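You operate a simulated robot arm through the tools that you are given. There is no shell and no other tool. Be economical: measure what you need, move in short steps, check, and stop when the job is done.

Carry out the task below with a simulated robot arm. There is one attempt and no reset: what you move stays moved.

TASK
Refill the pink cartridge to 40 ml with its own ink.
Fine: no spill; refill slider parked, refill dial shut, cartridge back where it stood.

It is judged by the outcome, as a careful person would: the job done as asked, and still so three seconds after it is handed in. It fails if anything else is knocked over, pushed out of place, dropped, spilled or broken.

THE ROBOT
A 7-joint arm with a two-finger parallel gripper, fixed in place. Base frame: the origin is at the foot of the arm, x ahead of it, y to its left, z up; the work surface is at about z = 0.003. Lengths are in m, angles in degrees, forces in N, time in s.
With the tool pointing down near the work surface it reaches from about 0.24 to 0.62 m from the base axis. Its first joint turns from -66.0 to 66.0 degrees. Payload 2.6 kg.
The tool frame sits at the grasp point between the pads (the TCP): z along the fingers, y along the line on which they close. The tips reach 0.03 m beyond it. Largest opening 0.094 m; finger width 0.028, thickness 0.01; the body of the gripper, 0.05 by 0.096 m, starts 0.055 m behind the TCP.
Orientation is told as [roll, pitch, yaw] about the base's x, y, z axes, in that order, counted from this pose: with the fingers straight down and closing along the base's y, the tool's x points along the base's -x, its y along +y and its z along -z.

THE INTERFACE
- The arm moves only by the tool arm_command. Its arguments are lists of equal length, an entry for each row: "travel": the shift along the base's x, y, z in units of 500 mm (1.0 is 500 mm), a list of three; "angular": the turn, a rotation vector about the base's x, y, z in units of 60 degrees (1.0 is 60 degrees), a list of three; "fingers": the finger opening in m, from 0 to 0.094. In form: {"travel": [[x, y, z], ...], "angular": [[rx, ry, rz], ...], "fingers": [fingers, ...]}. A call has 1 to 12 rows; each row is the pose to reach, as a shift and turn from the pose commanded when the call began. A call with a number of a shift or a turn outside -1 to 1 is refused whole. A row lasts 0.2 s, in which the tool goes at most 0.05 m and 8.6 degrees; a call with a longer step from one row to the next is refused whole, and so is a gripper value outside its range. Where a pose cannot be reached the arm comes as near as it can. A force on the tool above 60 N (or 10 N above the force at the start of the call, whichever is more), or a blocked arm, ends the call early, and 0.2 s more pass. Each finger travels about 0.072 m/s and halts on what it meets, pressing with about 40 N; the grip force reading is that of the motor and also rises with nothing between the fingers. The clock runs only during rows and for 0.2 s after the last one: add rows that repeat a pose to give the fingers time. The reply holds the time, the measured pose of the TCP, the force on the tool along the base axes, the opening and the grip force, in the units named above and with some noise, and new pictures: "views" is both (left out), scene, wrist or none.
- Cameras (640 x 400 px; columns grow to the right, rows downward): "scene" is fixed at [0.0535, 0.4415, 0.5639]; the picture's right is [-0.65, -0.76, 0.00], its down [-0.47, 0.40, -0.79] and it looks along [0.60, -0.51, -0.62] (base axes); focal length 322 px, centre (320, 200). "wrist" rides on the gripper at [-0.037, 0, -0.058] in the tool frame; the picture's right is [0.00, -1.00, 0.00], its down [0.97, 0.00, -0.24] and it looks along [0.24, 0.00, 0.97] (tool axes); focal length 218 px, centre (320, 200).
- probe_pixels(camera, pixels): for up to 12 pixels [column, row] of the newest picture of that camera ("zoom" is the newest enlarged one), the place [x, y, z] in the base frame of the surface seen there, good to about 0.003 m, but the place of the scene camera against the robot may be out by one fixed shift of up to 0.012 m in any direction. It takes no simulated time.
- close_up(camera, box): a new picture of the part [left, top, right, bottom] of that camera's present view, enlarged. It takes no simulated time.
- close_job(): hands the job in; it is judged then, once.

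Go step by step. Measure first, check grasps and placings, and put right what went wrong. The budget is 80 turns and 170 pictures, counting those below and the enlarged ones. Unless the task says otherwise, let go and move clear before handing in, and close with one line.

The tools are called after "Call:" as a command line: name --argument value ..., lists and objects as JSON in quotes. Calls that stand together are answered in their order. arm_command: Moves the arm, as the interface text tells. Its arguments: {"type":"object","properties":{"travel":{"type":"array","items":{"type":"array","items":{"type":"number"}}},"angular":{"type":"array","items":{"type":"array","items":{"type":"number"}}},"fingers":{"type":"array","items":{"type":"number"}},"views":{"type":"string","enum":["both","scene","wrist","none"]}},"required":["travel","angular","fingers"]} The other tools are called the same way: probe_pixels (camera, pixels) gives the place of the surface under pixels of a picture; close_up (camera, box) takes an enlarged picture of a part of a camera's view; close_job () hands the job in.

At the start:

```text
clock: 0.0
tcp_pos: [0.4124, 0.0295, 0.3286]
ee_rot: [0.0, 0.0, 0.0]
wrist_force: [0.1, 0.2, -0.2]
opening: 0.094
grasp_force: 0.0
```

scene: 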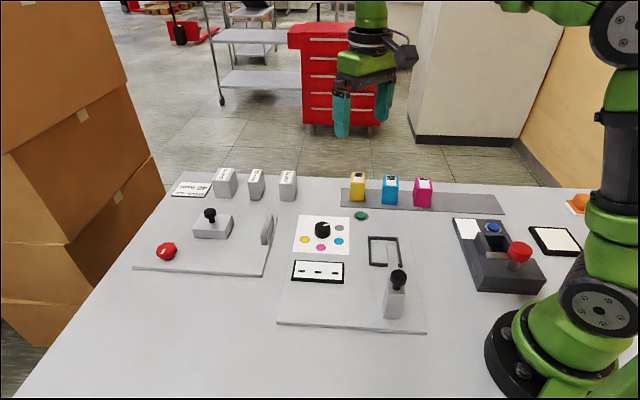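
wrist: 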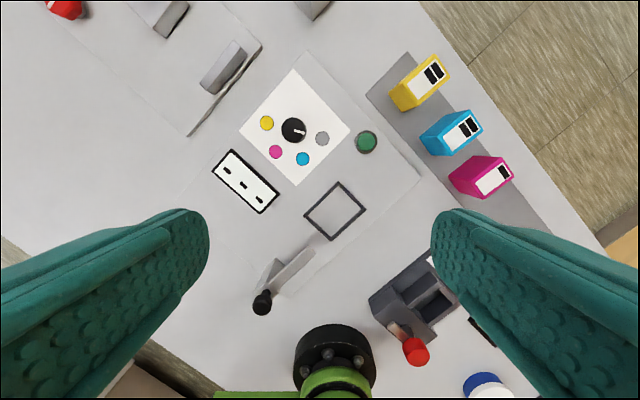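

The scene shows a refill station with a dial around (322,230), a slider near (397,290), and the cartridges around (423,190). I'll enlarge these to read the labels.

Call:
close_up --camera "scene" --box '[270, 200, 430, 330]'

Call:
close_up --camera "scene" --box '[330, 160, 510, 230]'

Call:
close_up --camera "scene" --box '[440, 190, 600, 300]'

Call:
close_up --camera "scene" --box '[130, 160, 310, 280]'

Call:
close_up --camera "wrist" --box '[210, 60, 390, 300]'

```text
3.08 times, centred on (350, 265) of scene
```

zoom: 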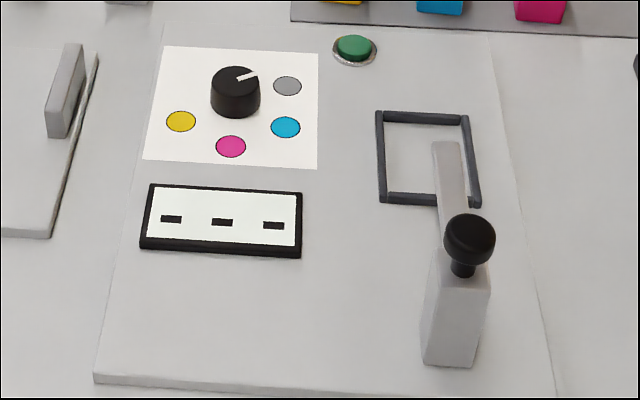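

```text
3.56 times, centred on (420, 195) of scene
```

zoom: 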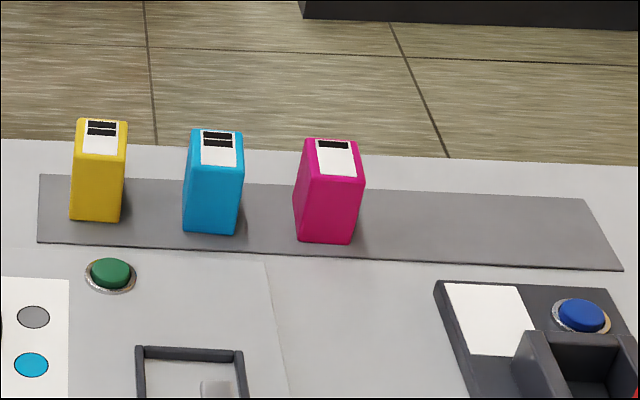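

```text
3.64 times, centred on (520, 245) of scene
```

zoom: 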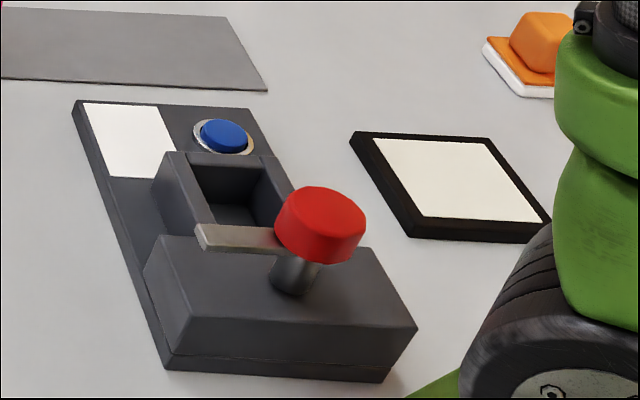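

```text
3.33 times, centred on (220, 220) of scene
```

zoom: 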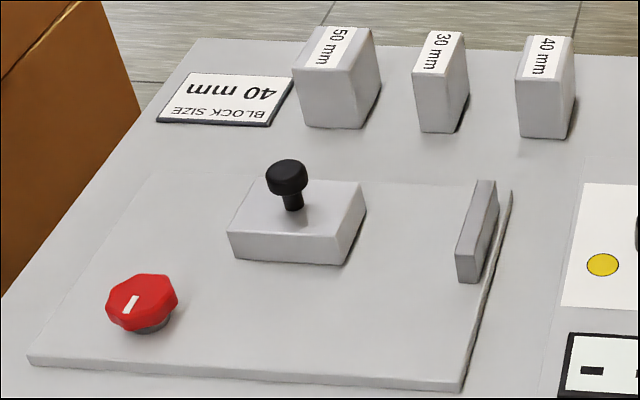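

```text
1.67 times, centred on (300, 180) of wrist
```

zoom: 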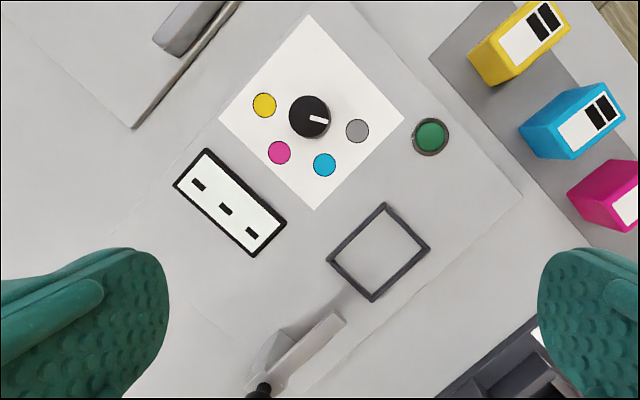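

The zoom shows a black dial with its white mark toward grey (shut), a display reading "- - -", a dark frame as the seat, a slider with a nozzle bar, and a green button. I'll measure these parts in the wrist picture, with a few in the scene picture to find that camera's offset.

Call:
probe_pixels --camera "wrist" --pixels '[[293, 130], [303, 131], [322, 138], [276, 152], [303, 159], [266, 123], [366, 142], [335, 182], [364, 211], [331, 240], [305, 214], [262, 302]]'

Call:
probe_pixels --camera "wrist" --pixels '[[492, 180], [480, 192], [512, 178], [487, 158], [452, 178], [463, 132], [310, 251], [280, 283], [275, 265], [247, 182], [335, 212], [504, 171]]'

Call:
probe_pixels --camera "scene" --pixels '[[322, 229], [339, 228], [361, 216], [399, 275], [423, 183], [396, 300], [385, 252], [424, 195], [323, 222], [393, 253], [415, 180], [431, 181]]'

```text
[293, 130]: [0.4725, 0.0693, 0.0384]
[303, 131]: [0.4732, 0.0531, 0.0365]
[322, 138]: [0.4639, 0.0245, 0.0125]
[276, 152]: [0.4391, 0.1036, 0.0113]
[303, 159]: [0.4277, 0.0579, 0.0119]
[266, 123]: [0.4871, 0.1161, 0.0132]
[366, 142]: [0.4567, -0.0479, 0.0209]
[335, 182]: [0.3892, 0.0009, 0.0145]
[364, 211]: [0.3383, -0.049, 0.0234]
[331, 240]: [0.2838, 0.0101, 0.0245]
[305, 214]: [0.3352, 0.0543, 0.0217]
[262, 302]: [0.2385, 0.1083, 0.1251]
```

```text
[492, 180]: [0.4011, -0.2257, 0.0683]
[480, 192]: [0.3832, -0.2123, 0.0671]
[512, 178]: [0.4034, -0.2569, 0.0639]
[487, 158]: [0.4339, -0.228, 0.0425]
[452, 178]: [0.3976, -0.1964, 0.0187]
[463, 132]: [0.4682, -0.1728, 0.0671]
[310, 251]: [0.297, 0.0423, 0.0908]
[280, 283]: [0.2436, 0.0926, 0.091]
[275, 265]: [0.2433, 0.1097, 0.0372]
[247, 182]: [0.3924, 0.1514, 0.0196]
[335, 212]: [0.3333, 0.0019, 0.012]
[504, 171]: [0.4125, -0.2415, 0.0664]
```

```text
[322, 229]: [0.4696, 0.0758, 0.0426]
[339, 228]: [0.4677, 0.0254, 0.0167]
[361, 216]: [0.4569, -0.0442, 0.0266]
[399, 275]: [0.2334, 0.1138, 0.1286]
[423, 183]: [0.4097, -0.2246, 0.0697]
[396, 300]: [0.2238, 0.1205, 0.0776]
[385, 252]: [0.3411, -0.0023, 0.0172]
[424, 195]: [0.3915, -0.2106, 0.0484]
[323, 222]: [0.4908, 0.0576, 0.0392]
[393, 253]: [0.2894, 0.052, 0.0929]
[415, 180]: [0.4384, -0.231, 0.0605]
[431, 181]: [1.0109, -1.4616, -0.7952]
```

The frame's centre is near (0.337, 0.004) and the pink cartridge is near (0.405, -0.23). I'll move above the pink cartridge to get its exact shape.

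Call:
arm_command --travel '[[0, -0.09, 0], [0, -0.18, 0], [0, -0.27, -0.02], [0, -0.36, -0.04], [0, -0.45, -0.08], [0, -0.51, -0.12]]' --angular '[[0, 0, 0], [0, 0, 0], [0, 0, 0], [0, 0, 0], [0, 0, 0], [0, 0, 0]]' --fingers '[0.094, 0.094, 0.094, 0.094, 0.094, 0.094]'

Call:
close_up --camera "wrist" --box '[220, 80, 440, 240]'

```text
clock: 1.4
tcp_pos: [0.4121, -0.2258, 0.2686]
ee_rot: [0.0, -0.2, 0.0]
wrist_force: [0.1, -0.5, 0.5]
opening: 0.094
grasp_force: 0.0
```

scene: 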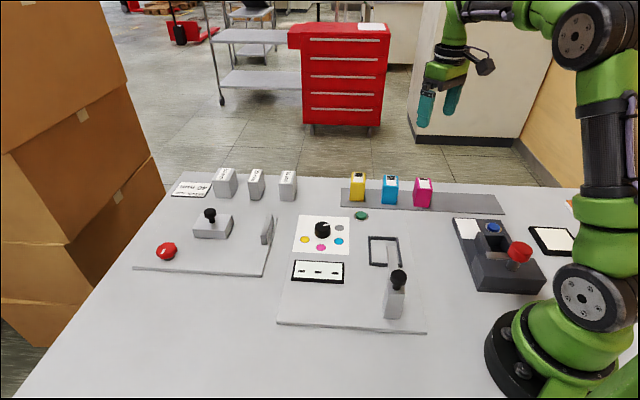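
wrist: 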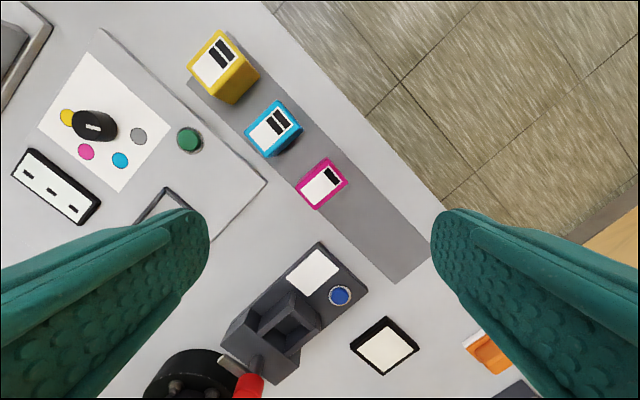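

```text
2.50 times, centred on (330, 160) of wrist
```

zoom: 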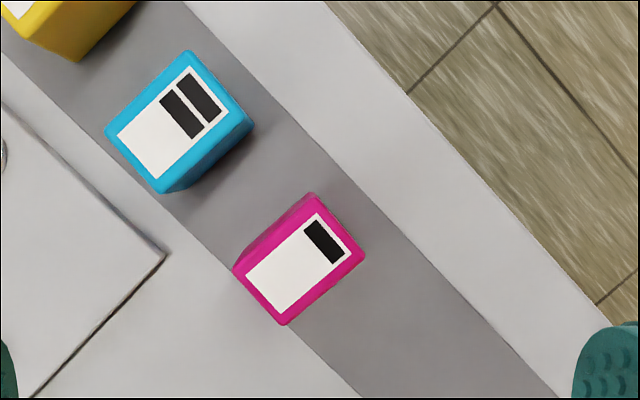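

Now a clear top view of the pink cartridge, with corners at about (312,197), (363,258), (285,322) and (235,270) in the zoom. I'll probe these for centre, yaw and width.

Call:
probe_pixels --camera "zoom" --pixels '[[318, 213], [358, 260], [285, 317], [244, 271], [300, 257], [340, 230], [262, 296], [315, 295], [324, 242], [200, 240], [180, 150], [330, 320]]'

Call:
close_up --camera "scene" --box '[405, 165, 445, 215]'

```text
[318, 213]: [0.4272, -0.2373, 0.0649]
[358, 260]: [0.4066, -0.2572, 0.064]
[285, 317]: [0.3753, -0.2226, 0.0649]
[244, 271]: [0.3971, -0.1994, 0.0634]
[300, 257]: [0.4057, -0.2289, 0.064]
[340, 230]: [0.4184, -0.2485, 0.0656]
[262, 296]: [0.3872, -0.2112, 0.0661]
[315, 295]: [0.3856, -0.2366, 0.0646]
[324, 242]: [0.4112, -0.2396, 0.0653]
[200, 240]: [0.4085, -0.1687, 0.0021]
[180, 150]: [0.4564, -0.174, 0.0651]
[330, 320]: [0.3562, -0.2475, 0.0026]
```

```text
8.00 times, centred on (425, 190) of scene
```

zoom: 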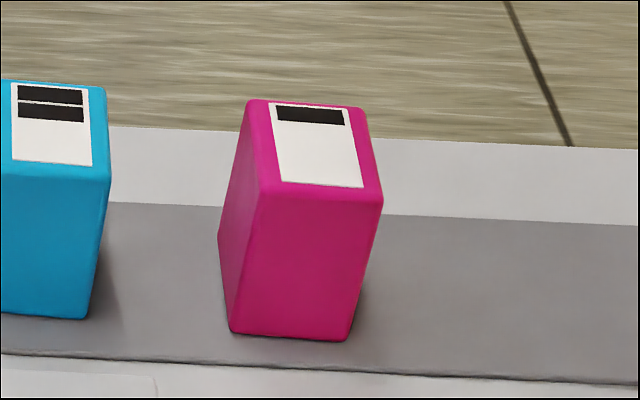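

The pink cartridge is centred at (0.4015, -0.229), top z 0.065, about 0.034 × 0.05 m, with its short axis about 43° from +x. I'll turn the gripper -47°, narrow the opening to 0.06 to clear the cyan one, and come down above it.

Call:
arm_command --travel '[[-0.004, -0.001, 0], [-0.008, -0.002, -0.04], [-0.012, -0.003, -0.08], [-0.016, -0.004, -0.12], [-0.019, -0.005, -0.16], [-0.0212, -0.006, -0.2], [-0.0212, -0.006, -0.24], [-0.0212, -0.006, -0.24]]' --angular '[[0, 0, -0.13], [0, 0, -0.26], [0, 0, -0.39], [0, 0, -0.52], [0, 0, -0.65], [0, 0, -0.783], [0, 0, -0.783], [0, 0, -0.783]]' --fingers '[0.06, 0.06, 0.06, 0.06, 0.06, 0.06, 0.06, 0.06]'

Call:
close_up --camera "wrist" --box '[160, 80, 480, 280]'

```text
clock: 3.2
tcp_pos: [0.4024, -0.2279, 0.149]
ee_rot: [0.0, -0.1, -47.1]
wrist_force: [-0.5, -0.3, -0.1]
opening: 0.06
grasp_force: 0.0
```

scene: 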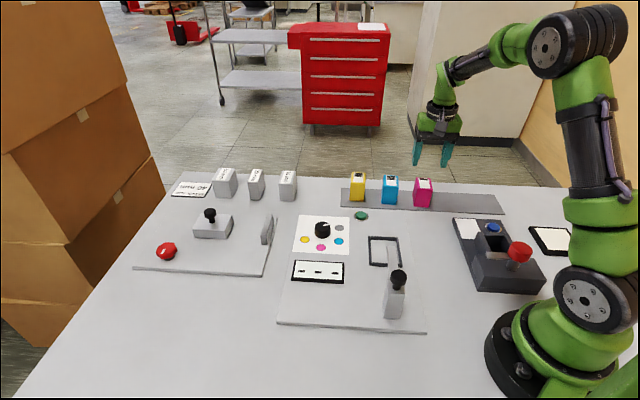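
wrist: 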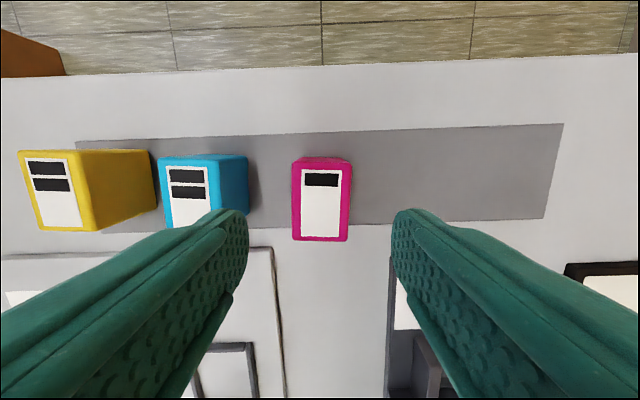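

```text
2.00 times, centred on (320, 180) of wrist
```

zoom: 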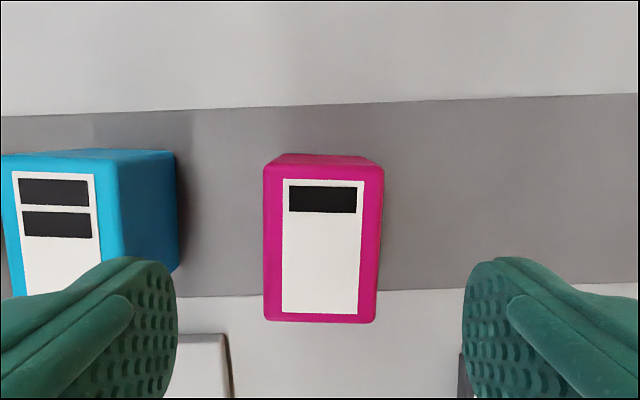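

The cartridge is turned about 2° clockwise from the gripper (its label edges lean to the right at the top). I'll probe for exact edges before going down.

Call:
probe_pixels --camera "zoom" --pixels '[[272, 180], [376, 180], [372, 312], [272, 312], [268, 250], [375, 250], [320, 175], [320, 315]]'

```text
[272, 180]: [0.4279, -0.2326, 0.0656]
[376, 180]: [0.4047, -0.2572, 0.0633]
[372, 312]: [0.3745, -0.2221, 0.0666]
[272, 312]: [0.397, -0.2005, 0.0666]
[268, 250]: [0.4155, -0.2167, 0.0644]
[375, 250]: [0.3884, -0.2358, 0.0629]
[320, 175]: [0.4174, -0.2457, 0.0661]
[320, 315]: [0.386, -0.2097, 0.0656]
```

The centre is (0.401, -0.228), and the needed yaw is about -49°. I'll descend to TCP z ≈ 0.053 and close.

Call:
arm_command --travel '[[-0.001, 0, -0.05], [-0.002, 0, -0.1], [-0.002, 0, -0.15], [-0.002, 0, -0.192], [-0.002, 0, -0.192], [-0.002, 0, -0.192], [-0.002, 0, -0.192], [-0.002, 0, -0.192]]' --angular '[[0, 0, -0.03], [0, 0, -0.03], [0, 0, -0.03], [0, 0, -0.03], [0, 0, -0.03], [0, 0, -0.03], [0, 0, -0.03], [0, 0, -0.03]]' --fingers '[0.06, 0.06, 0.06, 0.06, 0.06, 0.03, 0.02, 0.02]'

```text
clock: 5.0
tcp_pos: [0.4002, -0.2287, 0.0525]
ee_rot: [0.0, 0.0, -48.8]
wrist_force: [-0.4, 0.1, 0.4]
opening: 0.0438
grasp_force: 40.0
```

scene: 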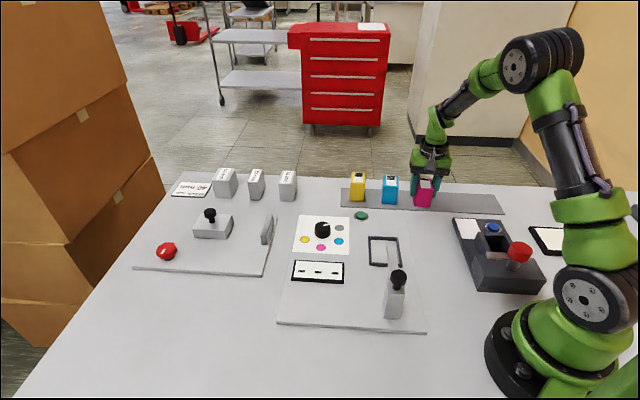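
wrist: 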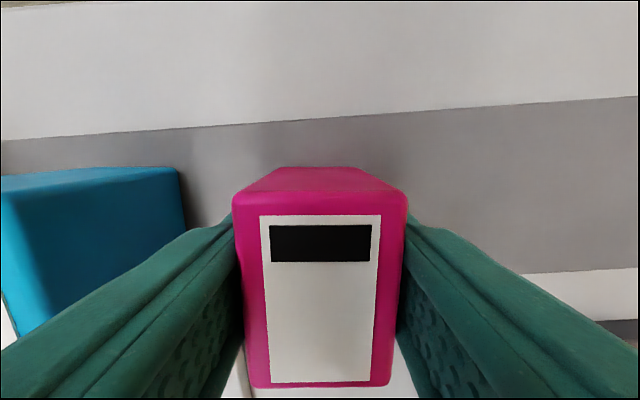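

The cartridge is gripped with an opening of 0.044 and force 40, at release pose (0.400, -0.2287, 0.0525). I'll lift it and go high to a spot from which the wrist camera sees the frame above the cartridge.

Call:
arm_command --travel '[[0, 0, 0.06], [0, 0, 0.15], [0, 0, 0.24], [-0.02, 0.06, 0.32], [-0.05, 0.14, 0.36], [-0.083, 0.22, 0.395], [-0.116, 0.3, 0.395], [-0.149, 0.38, 0.395], [-0.182, 0.46, 0.395], [-0.215, 0.54, 0.395], [-0.232, 0.586, 0.395]]' --angular '[[0, 0, 0], [0, 0, 0], [0, 0, 0], [0, 0, 0], [0, 0, 0], [0, 0, 0], [0, 0, 0], [0, 0, 0], [0, 0, 0], [0, 0, 0], [0, 0, 0]]' --fingers '[0.02, 0.02, 0.02, 0.02, 0.02, 0.02, 0.02, 0.02, 0.02, 0.02, 0.02]'

Call:
close_up --camera "scene" --box '[360, 225, 420, 330]'

```text
refused: row 4 steps farther than a row can; nothing moved
```

```text
3.81 times, centred on (390, 278) of scene
```

zoom: 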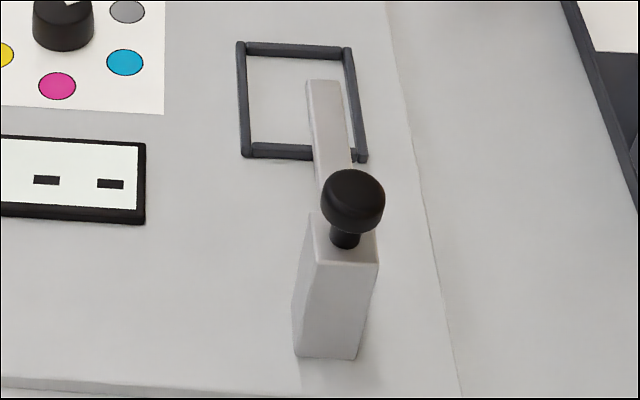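

The move was refused because row 4 stepped too far. I'll use smaller steps.

Call:
arm_command --travel '[[0, 0, 0.06], [0, 0, 0.15], [0, 0, 0.24], [-0.01, 0.03, 0.32], [-0.03, 0.1, 0.36], [-0.06, 0.18, 0.38], [-0.092, 0.26, 0.395], [-0.124, 0.34, 0.395], [-0.156, 0.42, 0.395], [-0.188, 0.5, 0.395], [-0.22, 0.57, 0.395], [-0.232, 0.586, 0.395]]' --angular '[[0, 0, 0], [0, 0, 0], [0, 0, 0], [0, 0, 0], [0, 0, 0], [0, 0, 0], [0, 0, 0], [0, 0, 0], [0, 0, 0], [0, 0, 0], [0, 0, 0], [0, 0, 0]]' --fingers '[0.02, 0.02, 0.02, 0.02, 0.02, 0.02, 0.02, 0.02, 0.02, 0.02, 0.02, 0.02]'

Call:
close_up --camera "wrist" --box '[220, 60, 420, 200]'

```text
clock: 7.6
tcp_pos: [0.2842, 0.0633, 0.251]
ee_rot: [0.0, 0.0, -48.8]
wrist_force: [-0.1, -0.6, -1.1]
opening: 0.0202
grasp_force: 0.0
```

scene: 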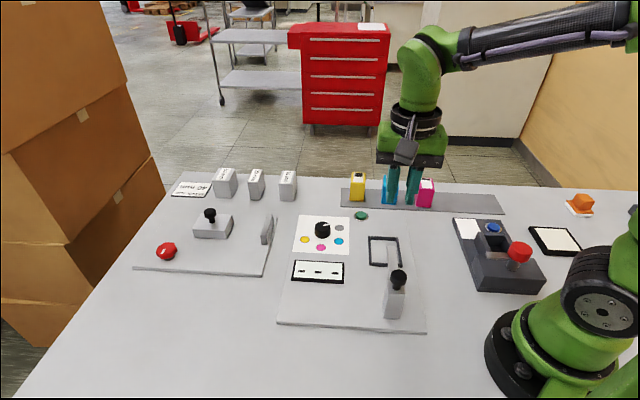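
wrist: 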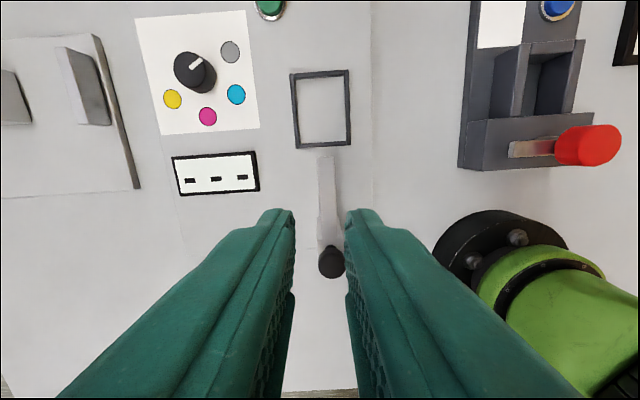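

```text
2.86 times, centred on (320, 130) of wrist
```

zoom: 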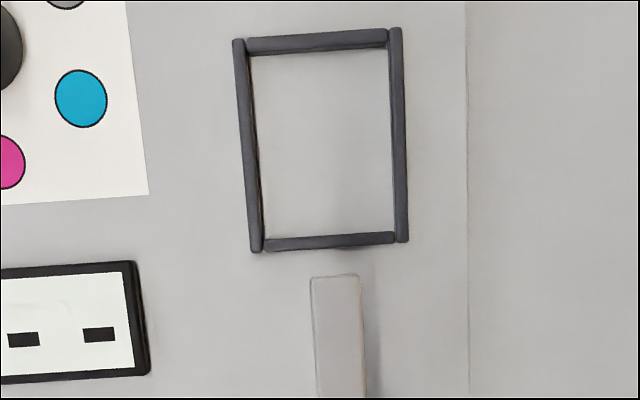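

The fingers closed on nothing (opening 0.020), so the lift began before they had gripped. I'll check that the cartridge still stands, and use this clear view to measure the frame, slider and dial.

Call:
probe_pixels --camera "zoom" --pixels '[[252, 58], [386, 52], [391, 228], [264, 235], [320, 42], [330, 243], [245, 140], [399, 140], [325, 140], [335, 290], [322, 390], [360, 390]]'

Call:
probe_pixels --camera "wrist" --pixels '[[330, 256], [192, 66], [195, 64], [188, 70], [230, 51], [208, 116], [236, 94], [172, 99], [270, 8], [331, 268], [205, 75], [320, 180]]'

Call:
close_up --camera "scene" --box '[340, 165, 460, 215]'

Call:
close_up --camera "wrist" --box '[120, 0, 300, 140]'

```text
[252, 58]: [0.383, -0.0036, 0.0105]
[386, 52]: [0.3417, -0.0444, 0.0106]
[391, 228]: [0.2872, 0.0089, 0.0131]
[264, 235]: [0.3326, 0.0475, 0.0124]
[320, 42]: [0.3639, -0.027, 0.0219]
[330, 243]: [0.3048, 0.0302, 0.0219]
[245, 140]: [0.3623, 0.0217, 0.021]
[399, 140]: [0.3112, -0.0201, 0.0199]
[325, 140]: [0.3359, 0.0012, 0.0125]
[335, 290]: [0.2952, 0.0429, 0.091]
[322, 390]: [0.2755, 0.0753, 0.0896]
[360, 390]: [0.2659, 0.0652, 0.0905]
```

```text
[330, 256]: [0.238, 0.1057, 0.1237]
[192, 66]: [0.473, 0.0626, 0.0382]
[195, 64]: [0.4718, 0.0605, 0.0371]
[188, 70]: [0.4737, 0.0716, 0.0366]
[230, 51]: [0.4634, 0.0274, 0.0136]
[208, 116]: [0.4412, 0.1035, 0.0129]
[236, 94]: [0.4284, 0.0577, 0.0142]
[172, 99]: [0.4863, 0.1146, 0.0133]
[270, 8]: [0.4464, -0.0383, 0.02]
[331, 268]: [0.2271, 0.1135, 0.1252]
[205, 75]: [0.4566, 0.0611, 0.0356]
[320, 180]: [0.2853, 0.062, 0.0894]
```

```text
5.33 times, centred on (400, 190) of scene
```

zoom: 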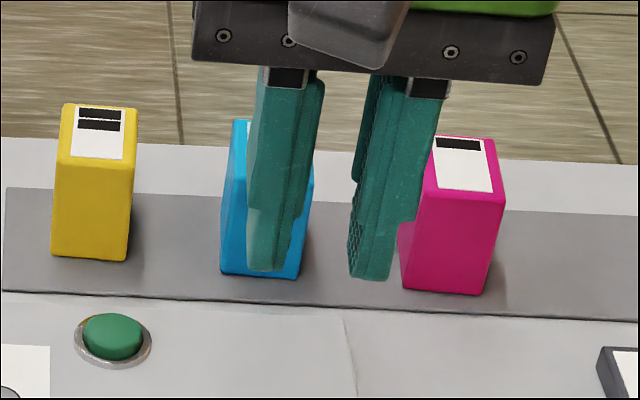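

```text
2.86 times, centred on (210, 70) of wrist
```

zoom: 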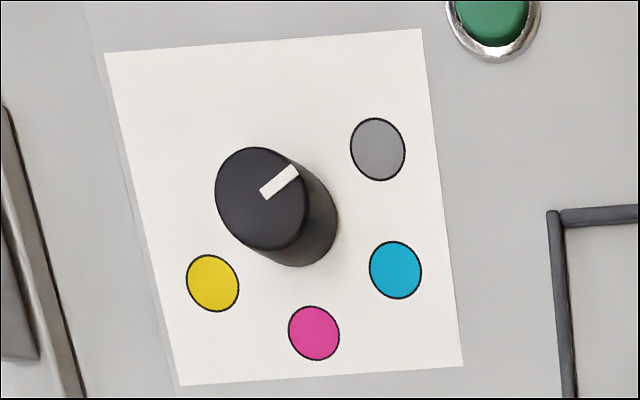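

The pink cartridge still stands but looks shifted about 5 mm, and I'll put it back at its original pose at the end. The dial's centre is about (0.4715, 0.0705), and grey to pink is about -125°. With the hand empty and nothing pressed, I'll set the dial first, so I move above it while turning to a positive yaw.

Call:
arm_command --travel '[[0.04, 0, 0], [0.09, 0.002, 0], [0.15, 0.004, -0.02], [0.2, 0.006, -0.04], [0.25, 0.008, -0.06], [0.3, 0.01, -0.08], [0.35, 0.012, -0.1], [0.3746, 0.0144, -0.12]]' --angular '[[0, 0, 0.125], [0, 0, 0.25], [0, 0, 0.375], [0, 0, 0.5], [0, 0, 0.625], [0, 0, 0.75], [0, 0, 0.875], [0, 0, 1.0]]' --fingers '[0.07, 0.07, 0.07, 0.07, 0.07, 0.07, 0.07, 0.07]' --views "none"

Call:
arm_command --travel '[[0, 0, 0], [0, 0, -0.02], [0, 0, -0.04], [0, 0, -0.06], [0, 0, -0.06]]' --angular '[[0, 0, 0.13], [0, 0, 0.26], [0, 0, 0.39], [0, 0, 0.52], [0, 0, 0.65]]' --fingers '[0.07, 0.07, 0.07, 0.07, 0.07]' --views "wrist"

```text
clock: 9.4
tcp_pos: [0.4713, 0.0708, 0.1911]
ee_rot: [0.0, 0.0, 11.4]
wrist_force: [-0.3, -0.6, 0.0]
opening: 0.0701
grasp_force: 0.2
```

```text
clock: 10.6
tcp_pos: [0.4721, 0.0711, 0.1606]
ee_rot: [0.0, 0.0, 50.5]
wrist_force: [-0.3, -0.8, -0.1]
opening: 0.0697
grasp_force: 0.0
```

wrist: 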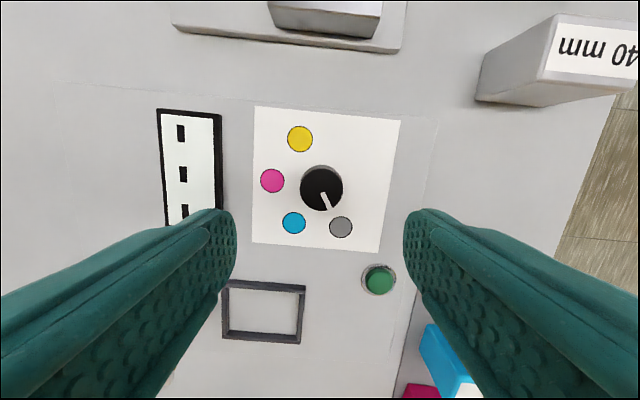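

The dial knob sits centred at (322,190), and the dots are about 60° apart, so grey to pink is about 120° clockwise. I'll descend to z ≈ 0.048 and grip the knob.

Call:
arm_command --travel '[[0.002, -0.002, -0.08], [0.002, -0.002, -0.16], [0.002, -0.002, -0.225], [0.002, -0.002, -0.225], [0.002, -0.002, -0.225], [0.002, -0.002, -0.225], [0.002, -0.002, -0.225], [0.002, -0.002, -0.225], [0.002, -0.002, -0.225]]' --angular '[[0, 0, 0], [0, 0, 0], [0, 0, 0], [0, 0, 0], [0, 0, 0], [0, 0, 0], [0, 0, 0], [0, 0, 0], [0, 0, 0]]' --fingers '[0.07, 0.07, 0.07, 0.02, 0.02, 0.02, 0.02, 0.02, 0.02]' --views "wrist"

```text
clock: 12.6
tcp_pos: [0.4747, 0.0704, 0.0478]
ee_rot: [-0.2, 0.0, 50.2]
wrist_force: [16.2, -3.1, -16.8]
opening: 0.039
grasp_force: 45.0
```

wrist: 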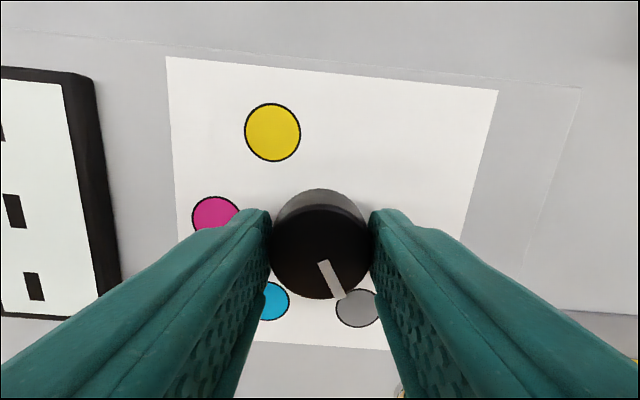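

The knob is gripped (opening 0.039, force 45). I'll turn it 60° clockwise and check.

Call:
arm_command --travel '[[0.002, 0, 0], [0.003, 0, 0], [0.003, 0, 0], [0.003, 0, 0], [0.003, 0, 0], [0.003, 0, 0], [0.003, 0, 0], [0.003, 0, 0]]' --angular '[[0, 0, -0.125], [0, 0, -0.25], [0, 0, -0.375], [0, 0, -0.5], [0, 0, -0.625], [0, 0, -0.75], [0, 0, -0.875], [0, 0, -1.0]]' --fingers '[0.02, 0.02, 0.02, 0.02, 0.02, 0.02, 0.02, 0.02]' --views "both"

Call:
close_up --camera "scene" --box '[280, 200, 430, 310]'

```text
clock: 14.4
tcp_pos: [0.4745, 0.0707, 0.0481]
ee_rot: [0.0, 0.1, -10.1]
wrist_force: [-21.8, -9.6, 27.4]
opening: 0.039
grasp_force: 45.7
```

scene: 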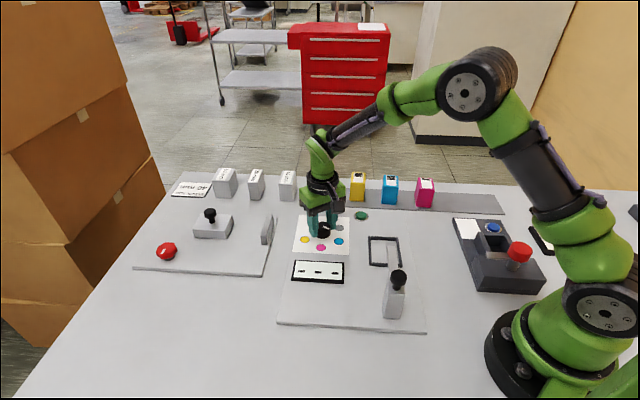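
wrist: 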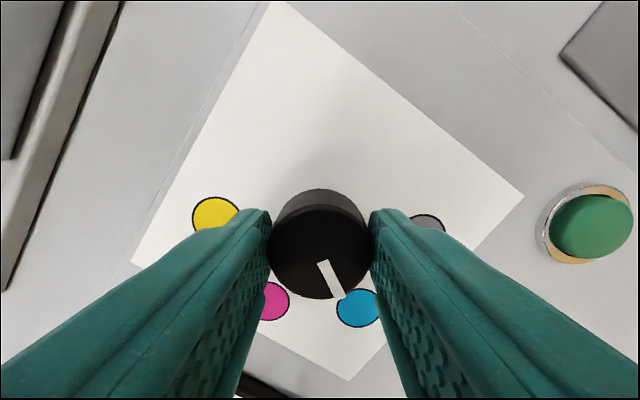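

```text
3.64 times, centred on (355, 255) of scene
```

zoom: 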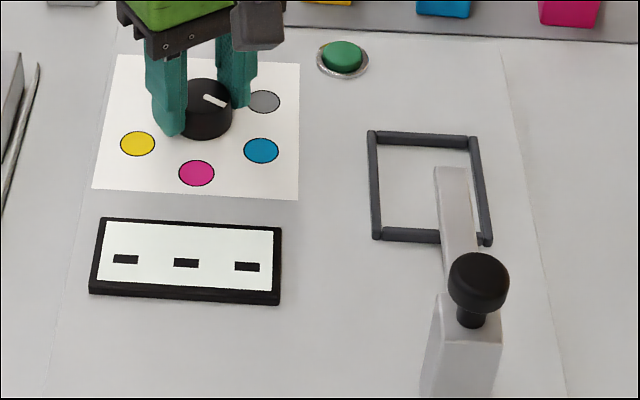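

The pointer is now at cyan, exactly as it sat at grey. I'll turn another 60° to pink.

Call:
arm_command --travel '[[-0.003, 0, 0], [-0.003, 0, 0], [-0.003, 0, 0], [-0.003, 0, 0], [-0.003, 0, 0], [-0.003, 0, 0], [-0.003, 0, 0], [-0.003, 0, 0], [-0.003, 0, 0]]' --angular '[[0, 0, -0.125], [0, 0, -0.25], [0, 0, -0.375], [0, 0, -0.5], [0, 0, -0.625], [0, 0, -0.75], [0, 0, -0.875], [0, 0, -1.0], [0, 0, -1.0]]' --fingers '[0.02, 0.02, 0.02, 0.02, 0.02, 0.02, 0.02, 0.02, 0.02]' --views "wrist"

```text
clock: 16.4
tcp_pos: [0.4734, 0.07, 0.0481]
ee_rot: [0.2, 0.0, -69.9]
wrist_force: [-17.4, -9.1, 35.6]
opening: 0.0388
grasp_force: 44.6
```

wrist: 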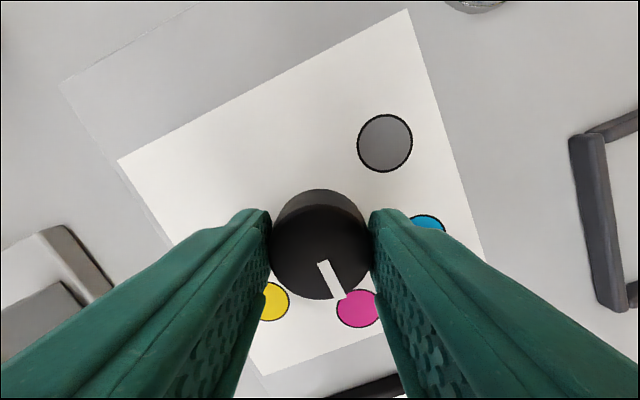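

The pointer is now at pink. I'll release, rise, and head back toward the pink cartridge.

Call:
arm_command --travel '[[0, 0, 0], [0, 0, 0], [0, 0, 0], [0, 0, 0.08], [0, 0, 0.16], [0, 0, 0.24], [0, 0, 0.3]]' --angular '[[0, 0, 0], [0, 0, 0], [0, 0, 0], [0, 0, 0], [0, 0, 0], [0, 0, 0], [0, 0, 0]]' --fingers '[0.07, 0.07, 0.07, 0.07, 0.07, 0.07, 0.07]' --views "wrist"

Call:
arm_command --travel '[[-0.01, -0.08, 0], [-0.03, -0.16, 0], [-0.05, -0.25, 0], [-0.07, -0.34, 0], [-0.09, -0.42, 0], [-0.11, -0.5, 0], [-0.13, -0.56, 0], [-0.144, -0.597, 0], [-0.144, -0.597, -0.06], [-0.144, -0.597, -0.1]]' --angular '[[0, 0, 0.05], [0, 0, 0.1], [0, 0, 0.15], [0, 0, 0.2], [0, 0, 0.25], [0, 0, 0.3], [0, 0, 0.35], [0, 0, 0.35], [0, 0, 0.35], [0, 0, 0.35]]' --fingers '[0.06, 0.06, 0.06, 0.06, 0.06, 0.06, 0.06, 0.06, 0.06, 0.06]'

Call:
close_up --camera "wrist" --box '[160, 80, 480, 280]'

Call:
close_up --camera "scene" --box '[270, 200, 430, 330]'

```text
clock: 18.0
tcp_pos: [0.4749, 0.0715, 0.1963]
ee_rot: [-0.1, -0.1, -69.8]
wrist_force: [0.2, 0.2, -0.4]
opening: 0.07
grasp_force: 0.1
```

wrist: 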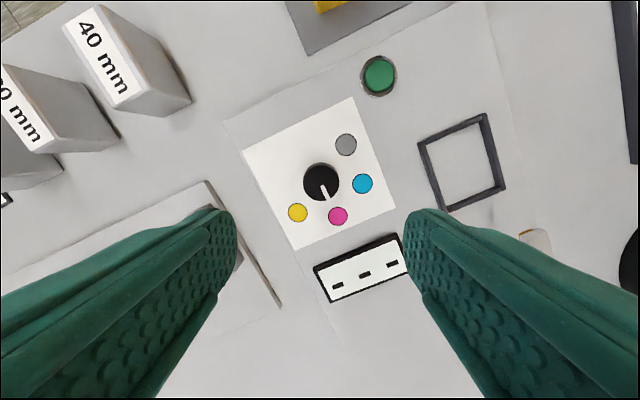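

```text
clock: 20.2
tcp_pos: [0.4026, -0.2279, 0.1462]
ee_rot: [0.0, 0.0, -48.8]
wrist_force: [0.7, 0.6, -0.1]
opening: 0.06
grasp_force: 0.0
```

scene: 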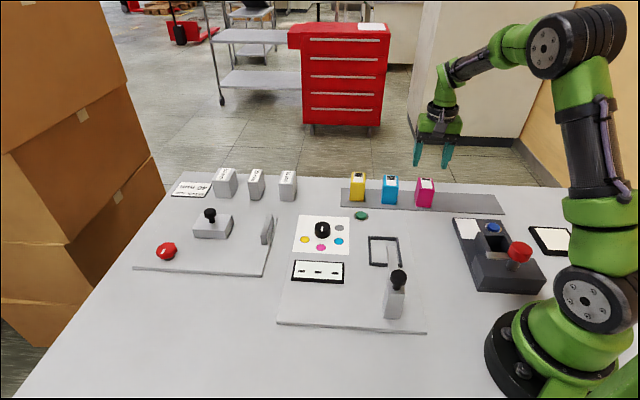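
wrist: 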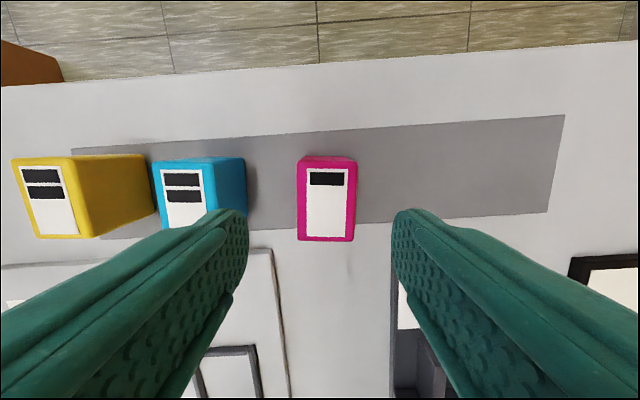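

```text
2.00 times, centred on (320, 180) of wrist
```

zoom: 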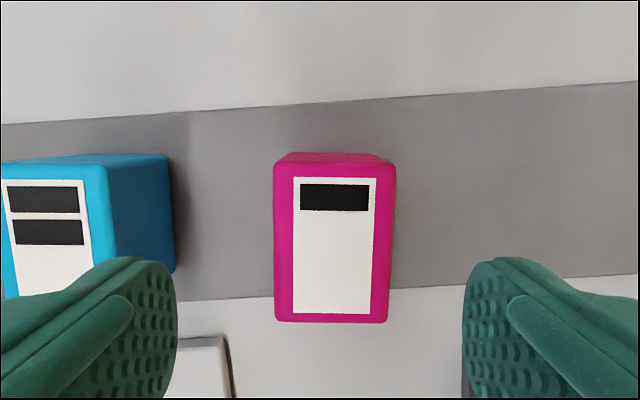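

```text
3.08 times, centred on (350, 265) of scene
```

zoom: 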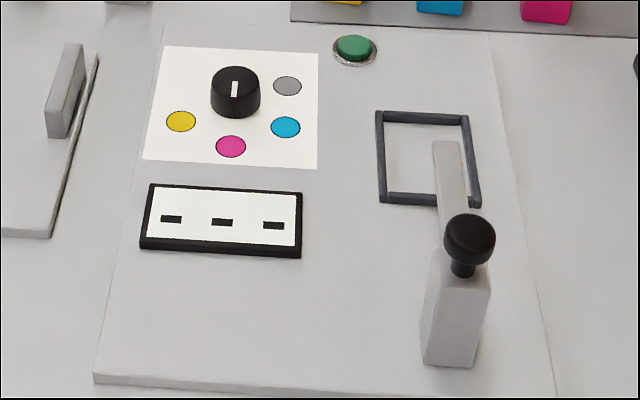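

The dial reads pink and the display still shows dashes. The cartridge is now about 4.5 mm to the right of the gripper's centre line, so I'll probe it.

Call:
close_up --camera "wrist" --box '[160, 80, 480, 280]'

Call:
probe_pixels --camera "zoom" --pixels '[[282, 175], [388, 175], [382, 314], [282, 314], [281, 245], [386, 245], [277, 245], [391, 245]]'

```text
2.00 times, centred on (320, 180) of wrist
```

zoom: 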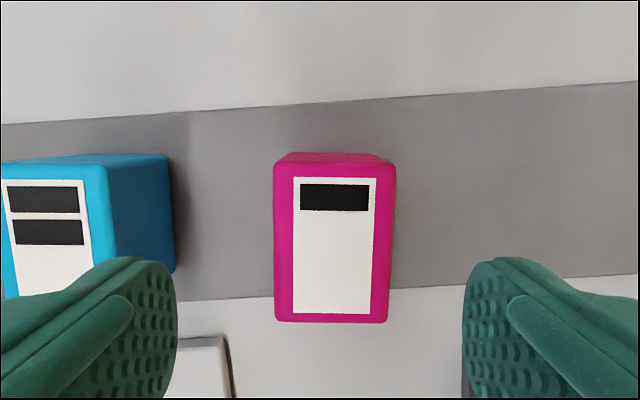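

```text
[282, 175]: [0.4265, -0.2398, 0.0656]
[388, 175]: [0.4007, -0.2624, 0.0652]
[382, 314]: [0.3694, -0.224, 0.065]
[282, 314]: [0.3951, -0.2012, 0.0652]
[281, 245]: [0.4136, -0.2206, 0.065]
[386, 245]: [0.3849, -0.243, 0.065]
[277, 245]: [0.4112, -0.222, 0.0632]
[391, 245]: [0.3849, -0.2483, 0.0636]
```

The cartridge's centre is now (0.398, -0.232), about 4.8 mm from its original (0.401, -0.228). I'll grip it lower, at z 0.047, with a longer hold, then check before any lift.

Call:
arm_command --travel '[[-0.0094, -0.008, -0.05], [-0.0094, -0.008, -0.1], [-0.0094, -0.008, -0.15], [-0.0094, -0.008, -0.198], [-0.0094, -0.008, -0.198], [-0.0094, -0.008, -0.198], [-0.0094, -0.008, -0.198], [-0.0094, -0.008, -0.198], [-0.0094, -0.008, -0.198], [-0.0094, -0.008, -0.198], [-0.0094, -0.008, -0.198], [-0.0094, -0.008, -0.198]]' --angular '[[0, 0, -0.02], [0, 0, -0.02], [0, 0, -0.02], [0, 0, -0.02], [0, 0, -0.02], [0, 0, -0.02], [0, 0, -0.02], [0, 0, -0.02], [0, 0, -0.02], [0, 0, -0.02], [0, 0, -0.02], [0, 0, -0.02]]' --fingers '[0.06, 0.06, 0.06, 0.06, 0.06, 0.04, 0.03, 0.03, 0.03, 0.03, 0.03, 0.03]' --views "wrist"

Call:
close_up --camera "scene" --box '[390, 160, 470, 215]'

```text
clock: 22.8
tcp_pos: [0.3957, -0.2325, 0.0478]
ee_rot: [0.1, 0.0, -50.0]
wrist_force: [-1.1, 0.5, 0.3]
opening: 0.044
grasp_force: 39.9
```

wrist: 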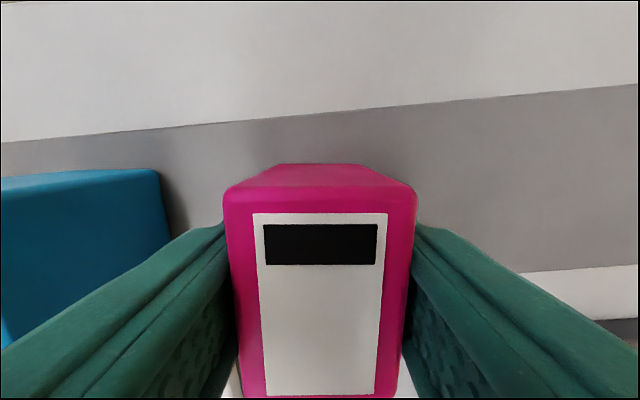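

```text
7.27 times, centred on (430, 188) of scene
```

zoom: 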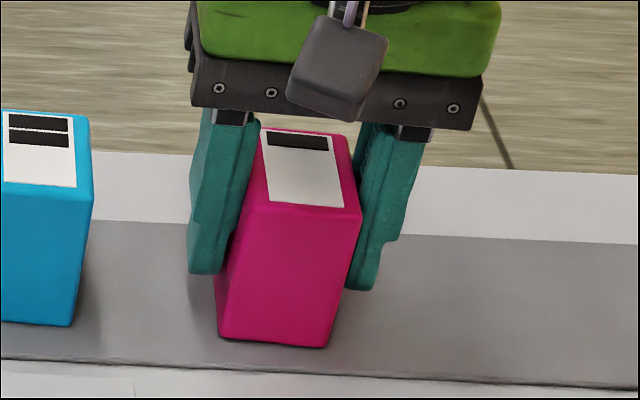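

The grip is solid at 0.044 with 40 N, so the first lift was just too fast. I'll lift slowly and check.

Call:
arm_command --travel '[[0, 0, 0.005], [0, 0, 0.012], [0, 0, 0.02], [0, 0, 0.03], [0, 0, 0.04], [0, 0, 0.05], [0, 0, 0.06], [0, 0, 0.06]]' --angular '[[0, 0, 0], [0, 0, 0], [0, 0, 0], [0, 0, 0], [0, 0, 0], [0, 0, 0], [0, 0, 0], [0, 0, 0]]' --fingers '[0.02, 0.02, 0.02, 0.02, 0.02, 0.02, 0.02, 0.02]'

Call:
close_up --camera "scene" --box '[390, 160, 470, 215]'

```text
clock: 24.6
tcp_pos: [0.3968, -0.2313, 0.0764]
ee_rot: [-0.1, 0.0, -50.0]
wrist_force: [-0.3, 0.7, -1.2]
opening: 0.0436
grasp_force: 39.7
```

scene: 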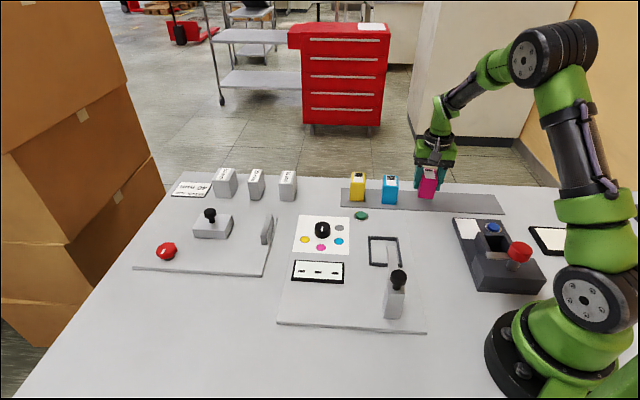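
wrist: 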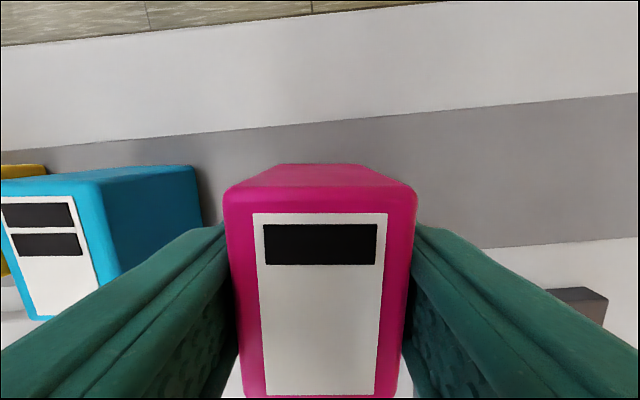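

```text
7.27 times, centred on (430, 188) of scene
```

zoom: 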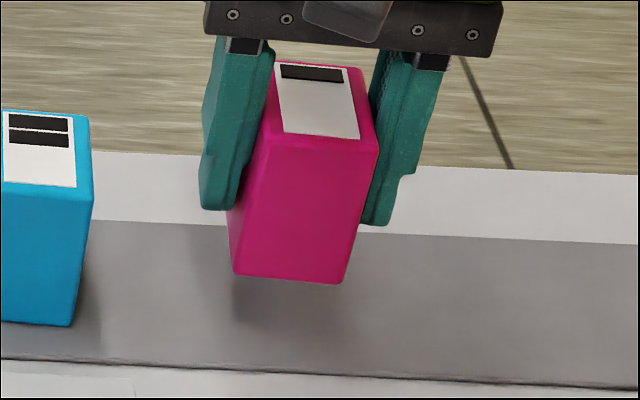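

The pink cartridge is held and lifted. I'll carry it gently to above the frame's centre (0.336, 0.002), turning +5° to align.

Call:
arm_command --travel '[[0, 0.005, 0.03], [-0.006, 0.025, 0.07], [-0.018, 0.065, 0.11], [-0.032, 0.115, 0.14], [-0.046, 0.17, 0.14], [-0.06, 0.225, 0.14], [-0.074, 0.28, 0.14], [-0.088, 0.335, 0.14], [-0.102, 0.39, 0.14], [-0.114, 0.435, 0.14], [-0.1236, 0.463, 0.14], [-0.1236, 0.468, 0.12]]' --angular '[[0, 0, 0], [0, 0, 0], [0, 0, 0], [0, 0, 0.01], [0, 0, 0.02], [0, 0, 0.03], [0, 0, 0.04], [0, 0, 0.05], [0, 0, 0.06], [0, 0, 0.07], [0, 0, 0.08], [0, 0, 0.083]]' --fingers '[0.02, 0.02, 0.02, 0.02, 0.02, 0.02, 0.02, 0.02, 0.02, 0.02, 0.02, 0.02]'

Call:
close_up --camera "scene" --box '[340, 180, 440, 330]'

```text
clock: 27.2
tcp_pos: [0.3345, -0.0005, 0.1376]
ee_rot: [-0.1, 0.0, -45.1]
wrist_force: [-0.3, 0.0, -1.7]
opening: 0.0438
grasp_force: 40.0
```

scene: 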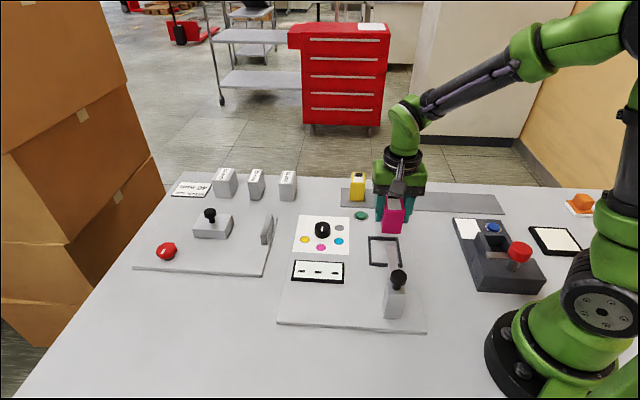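
wrist: 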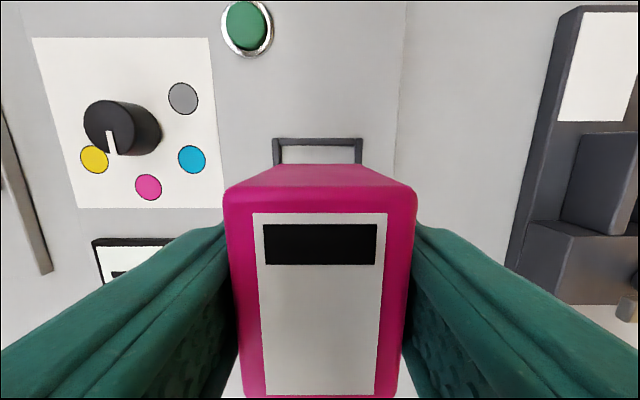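

```text
2.67 times, centred on (390, 255) of scene
```

zoom: 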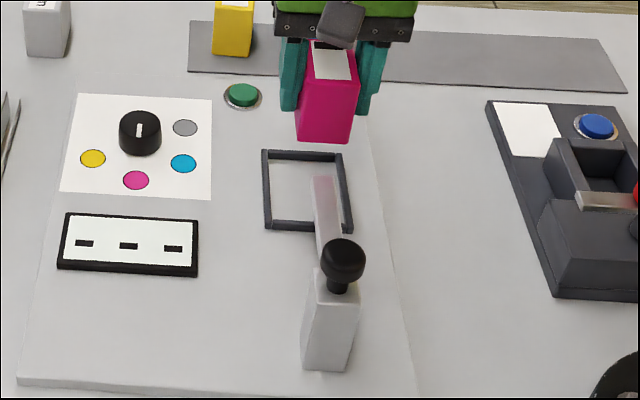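

The frame is lined up behind the cartridge, with its walls at columns 273–362 against a cartridge centre of 320. I'll lower it slowly to z ≈ 0.059 with a +3 mm y correction, without releasing yet.

Call:
arm_command --travel '[[0.001, 0.006, 0], [0.001, 0.006, -0.03], [0.001, 0.006, -0.06], [0.001, 0.006, -0.09], [0.001, 0.006, -0.12], [0.001, 0.006, -0.14], [0.001, 0.006, -0.15], [0.001, 0.006, -0.157], [0.001, 0.006, -0.157]]' --angular '[[0, 0, 0], [0, 0, 0], [0, 0, 0], [0, 0, 0], [0, 0, 0], [0, 0, 0], [0, 0, 0], [0, 0, 0], [0, 0, 0]]' --fingers '[0.02, 0.02, 0.02, 0.02, 0.02, 0.02, 0.02, 0.02, 0.02]'

Call:
close_up --camera "scene" --box '[280, 200, 440, 330]'

```text
clock: 29.2
tcp_pos: [0.3365, 0.0052, 0.0597]
ee_rot: [-0.1, 0.0, -45.0]
wrist_force: [-0.2, 0.4, -0.6]
opening: 0.0436
grasp_force: 40.0
```

scene: 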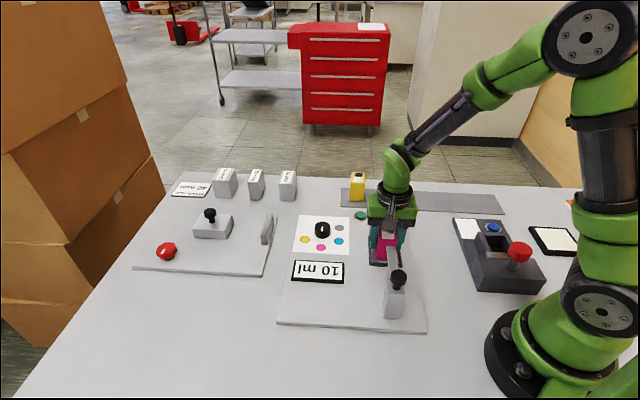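
wrist: 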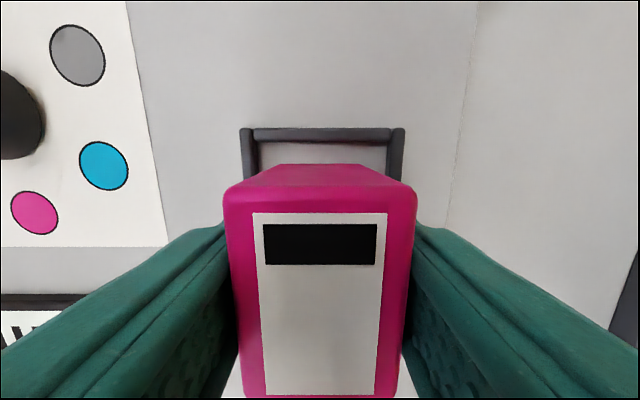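

```text
3.08 times, centred on (360, 265) of scene
```

zoom: 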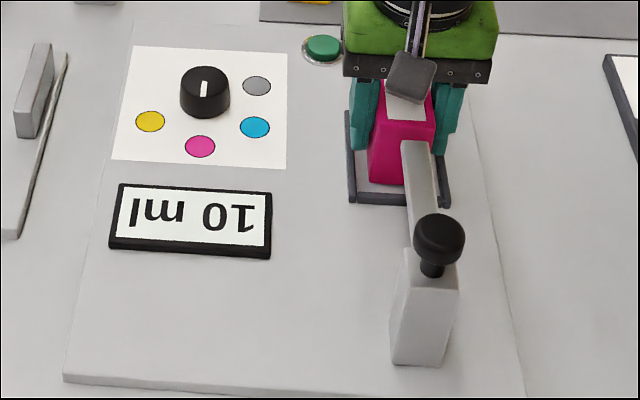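

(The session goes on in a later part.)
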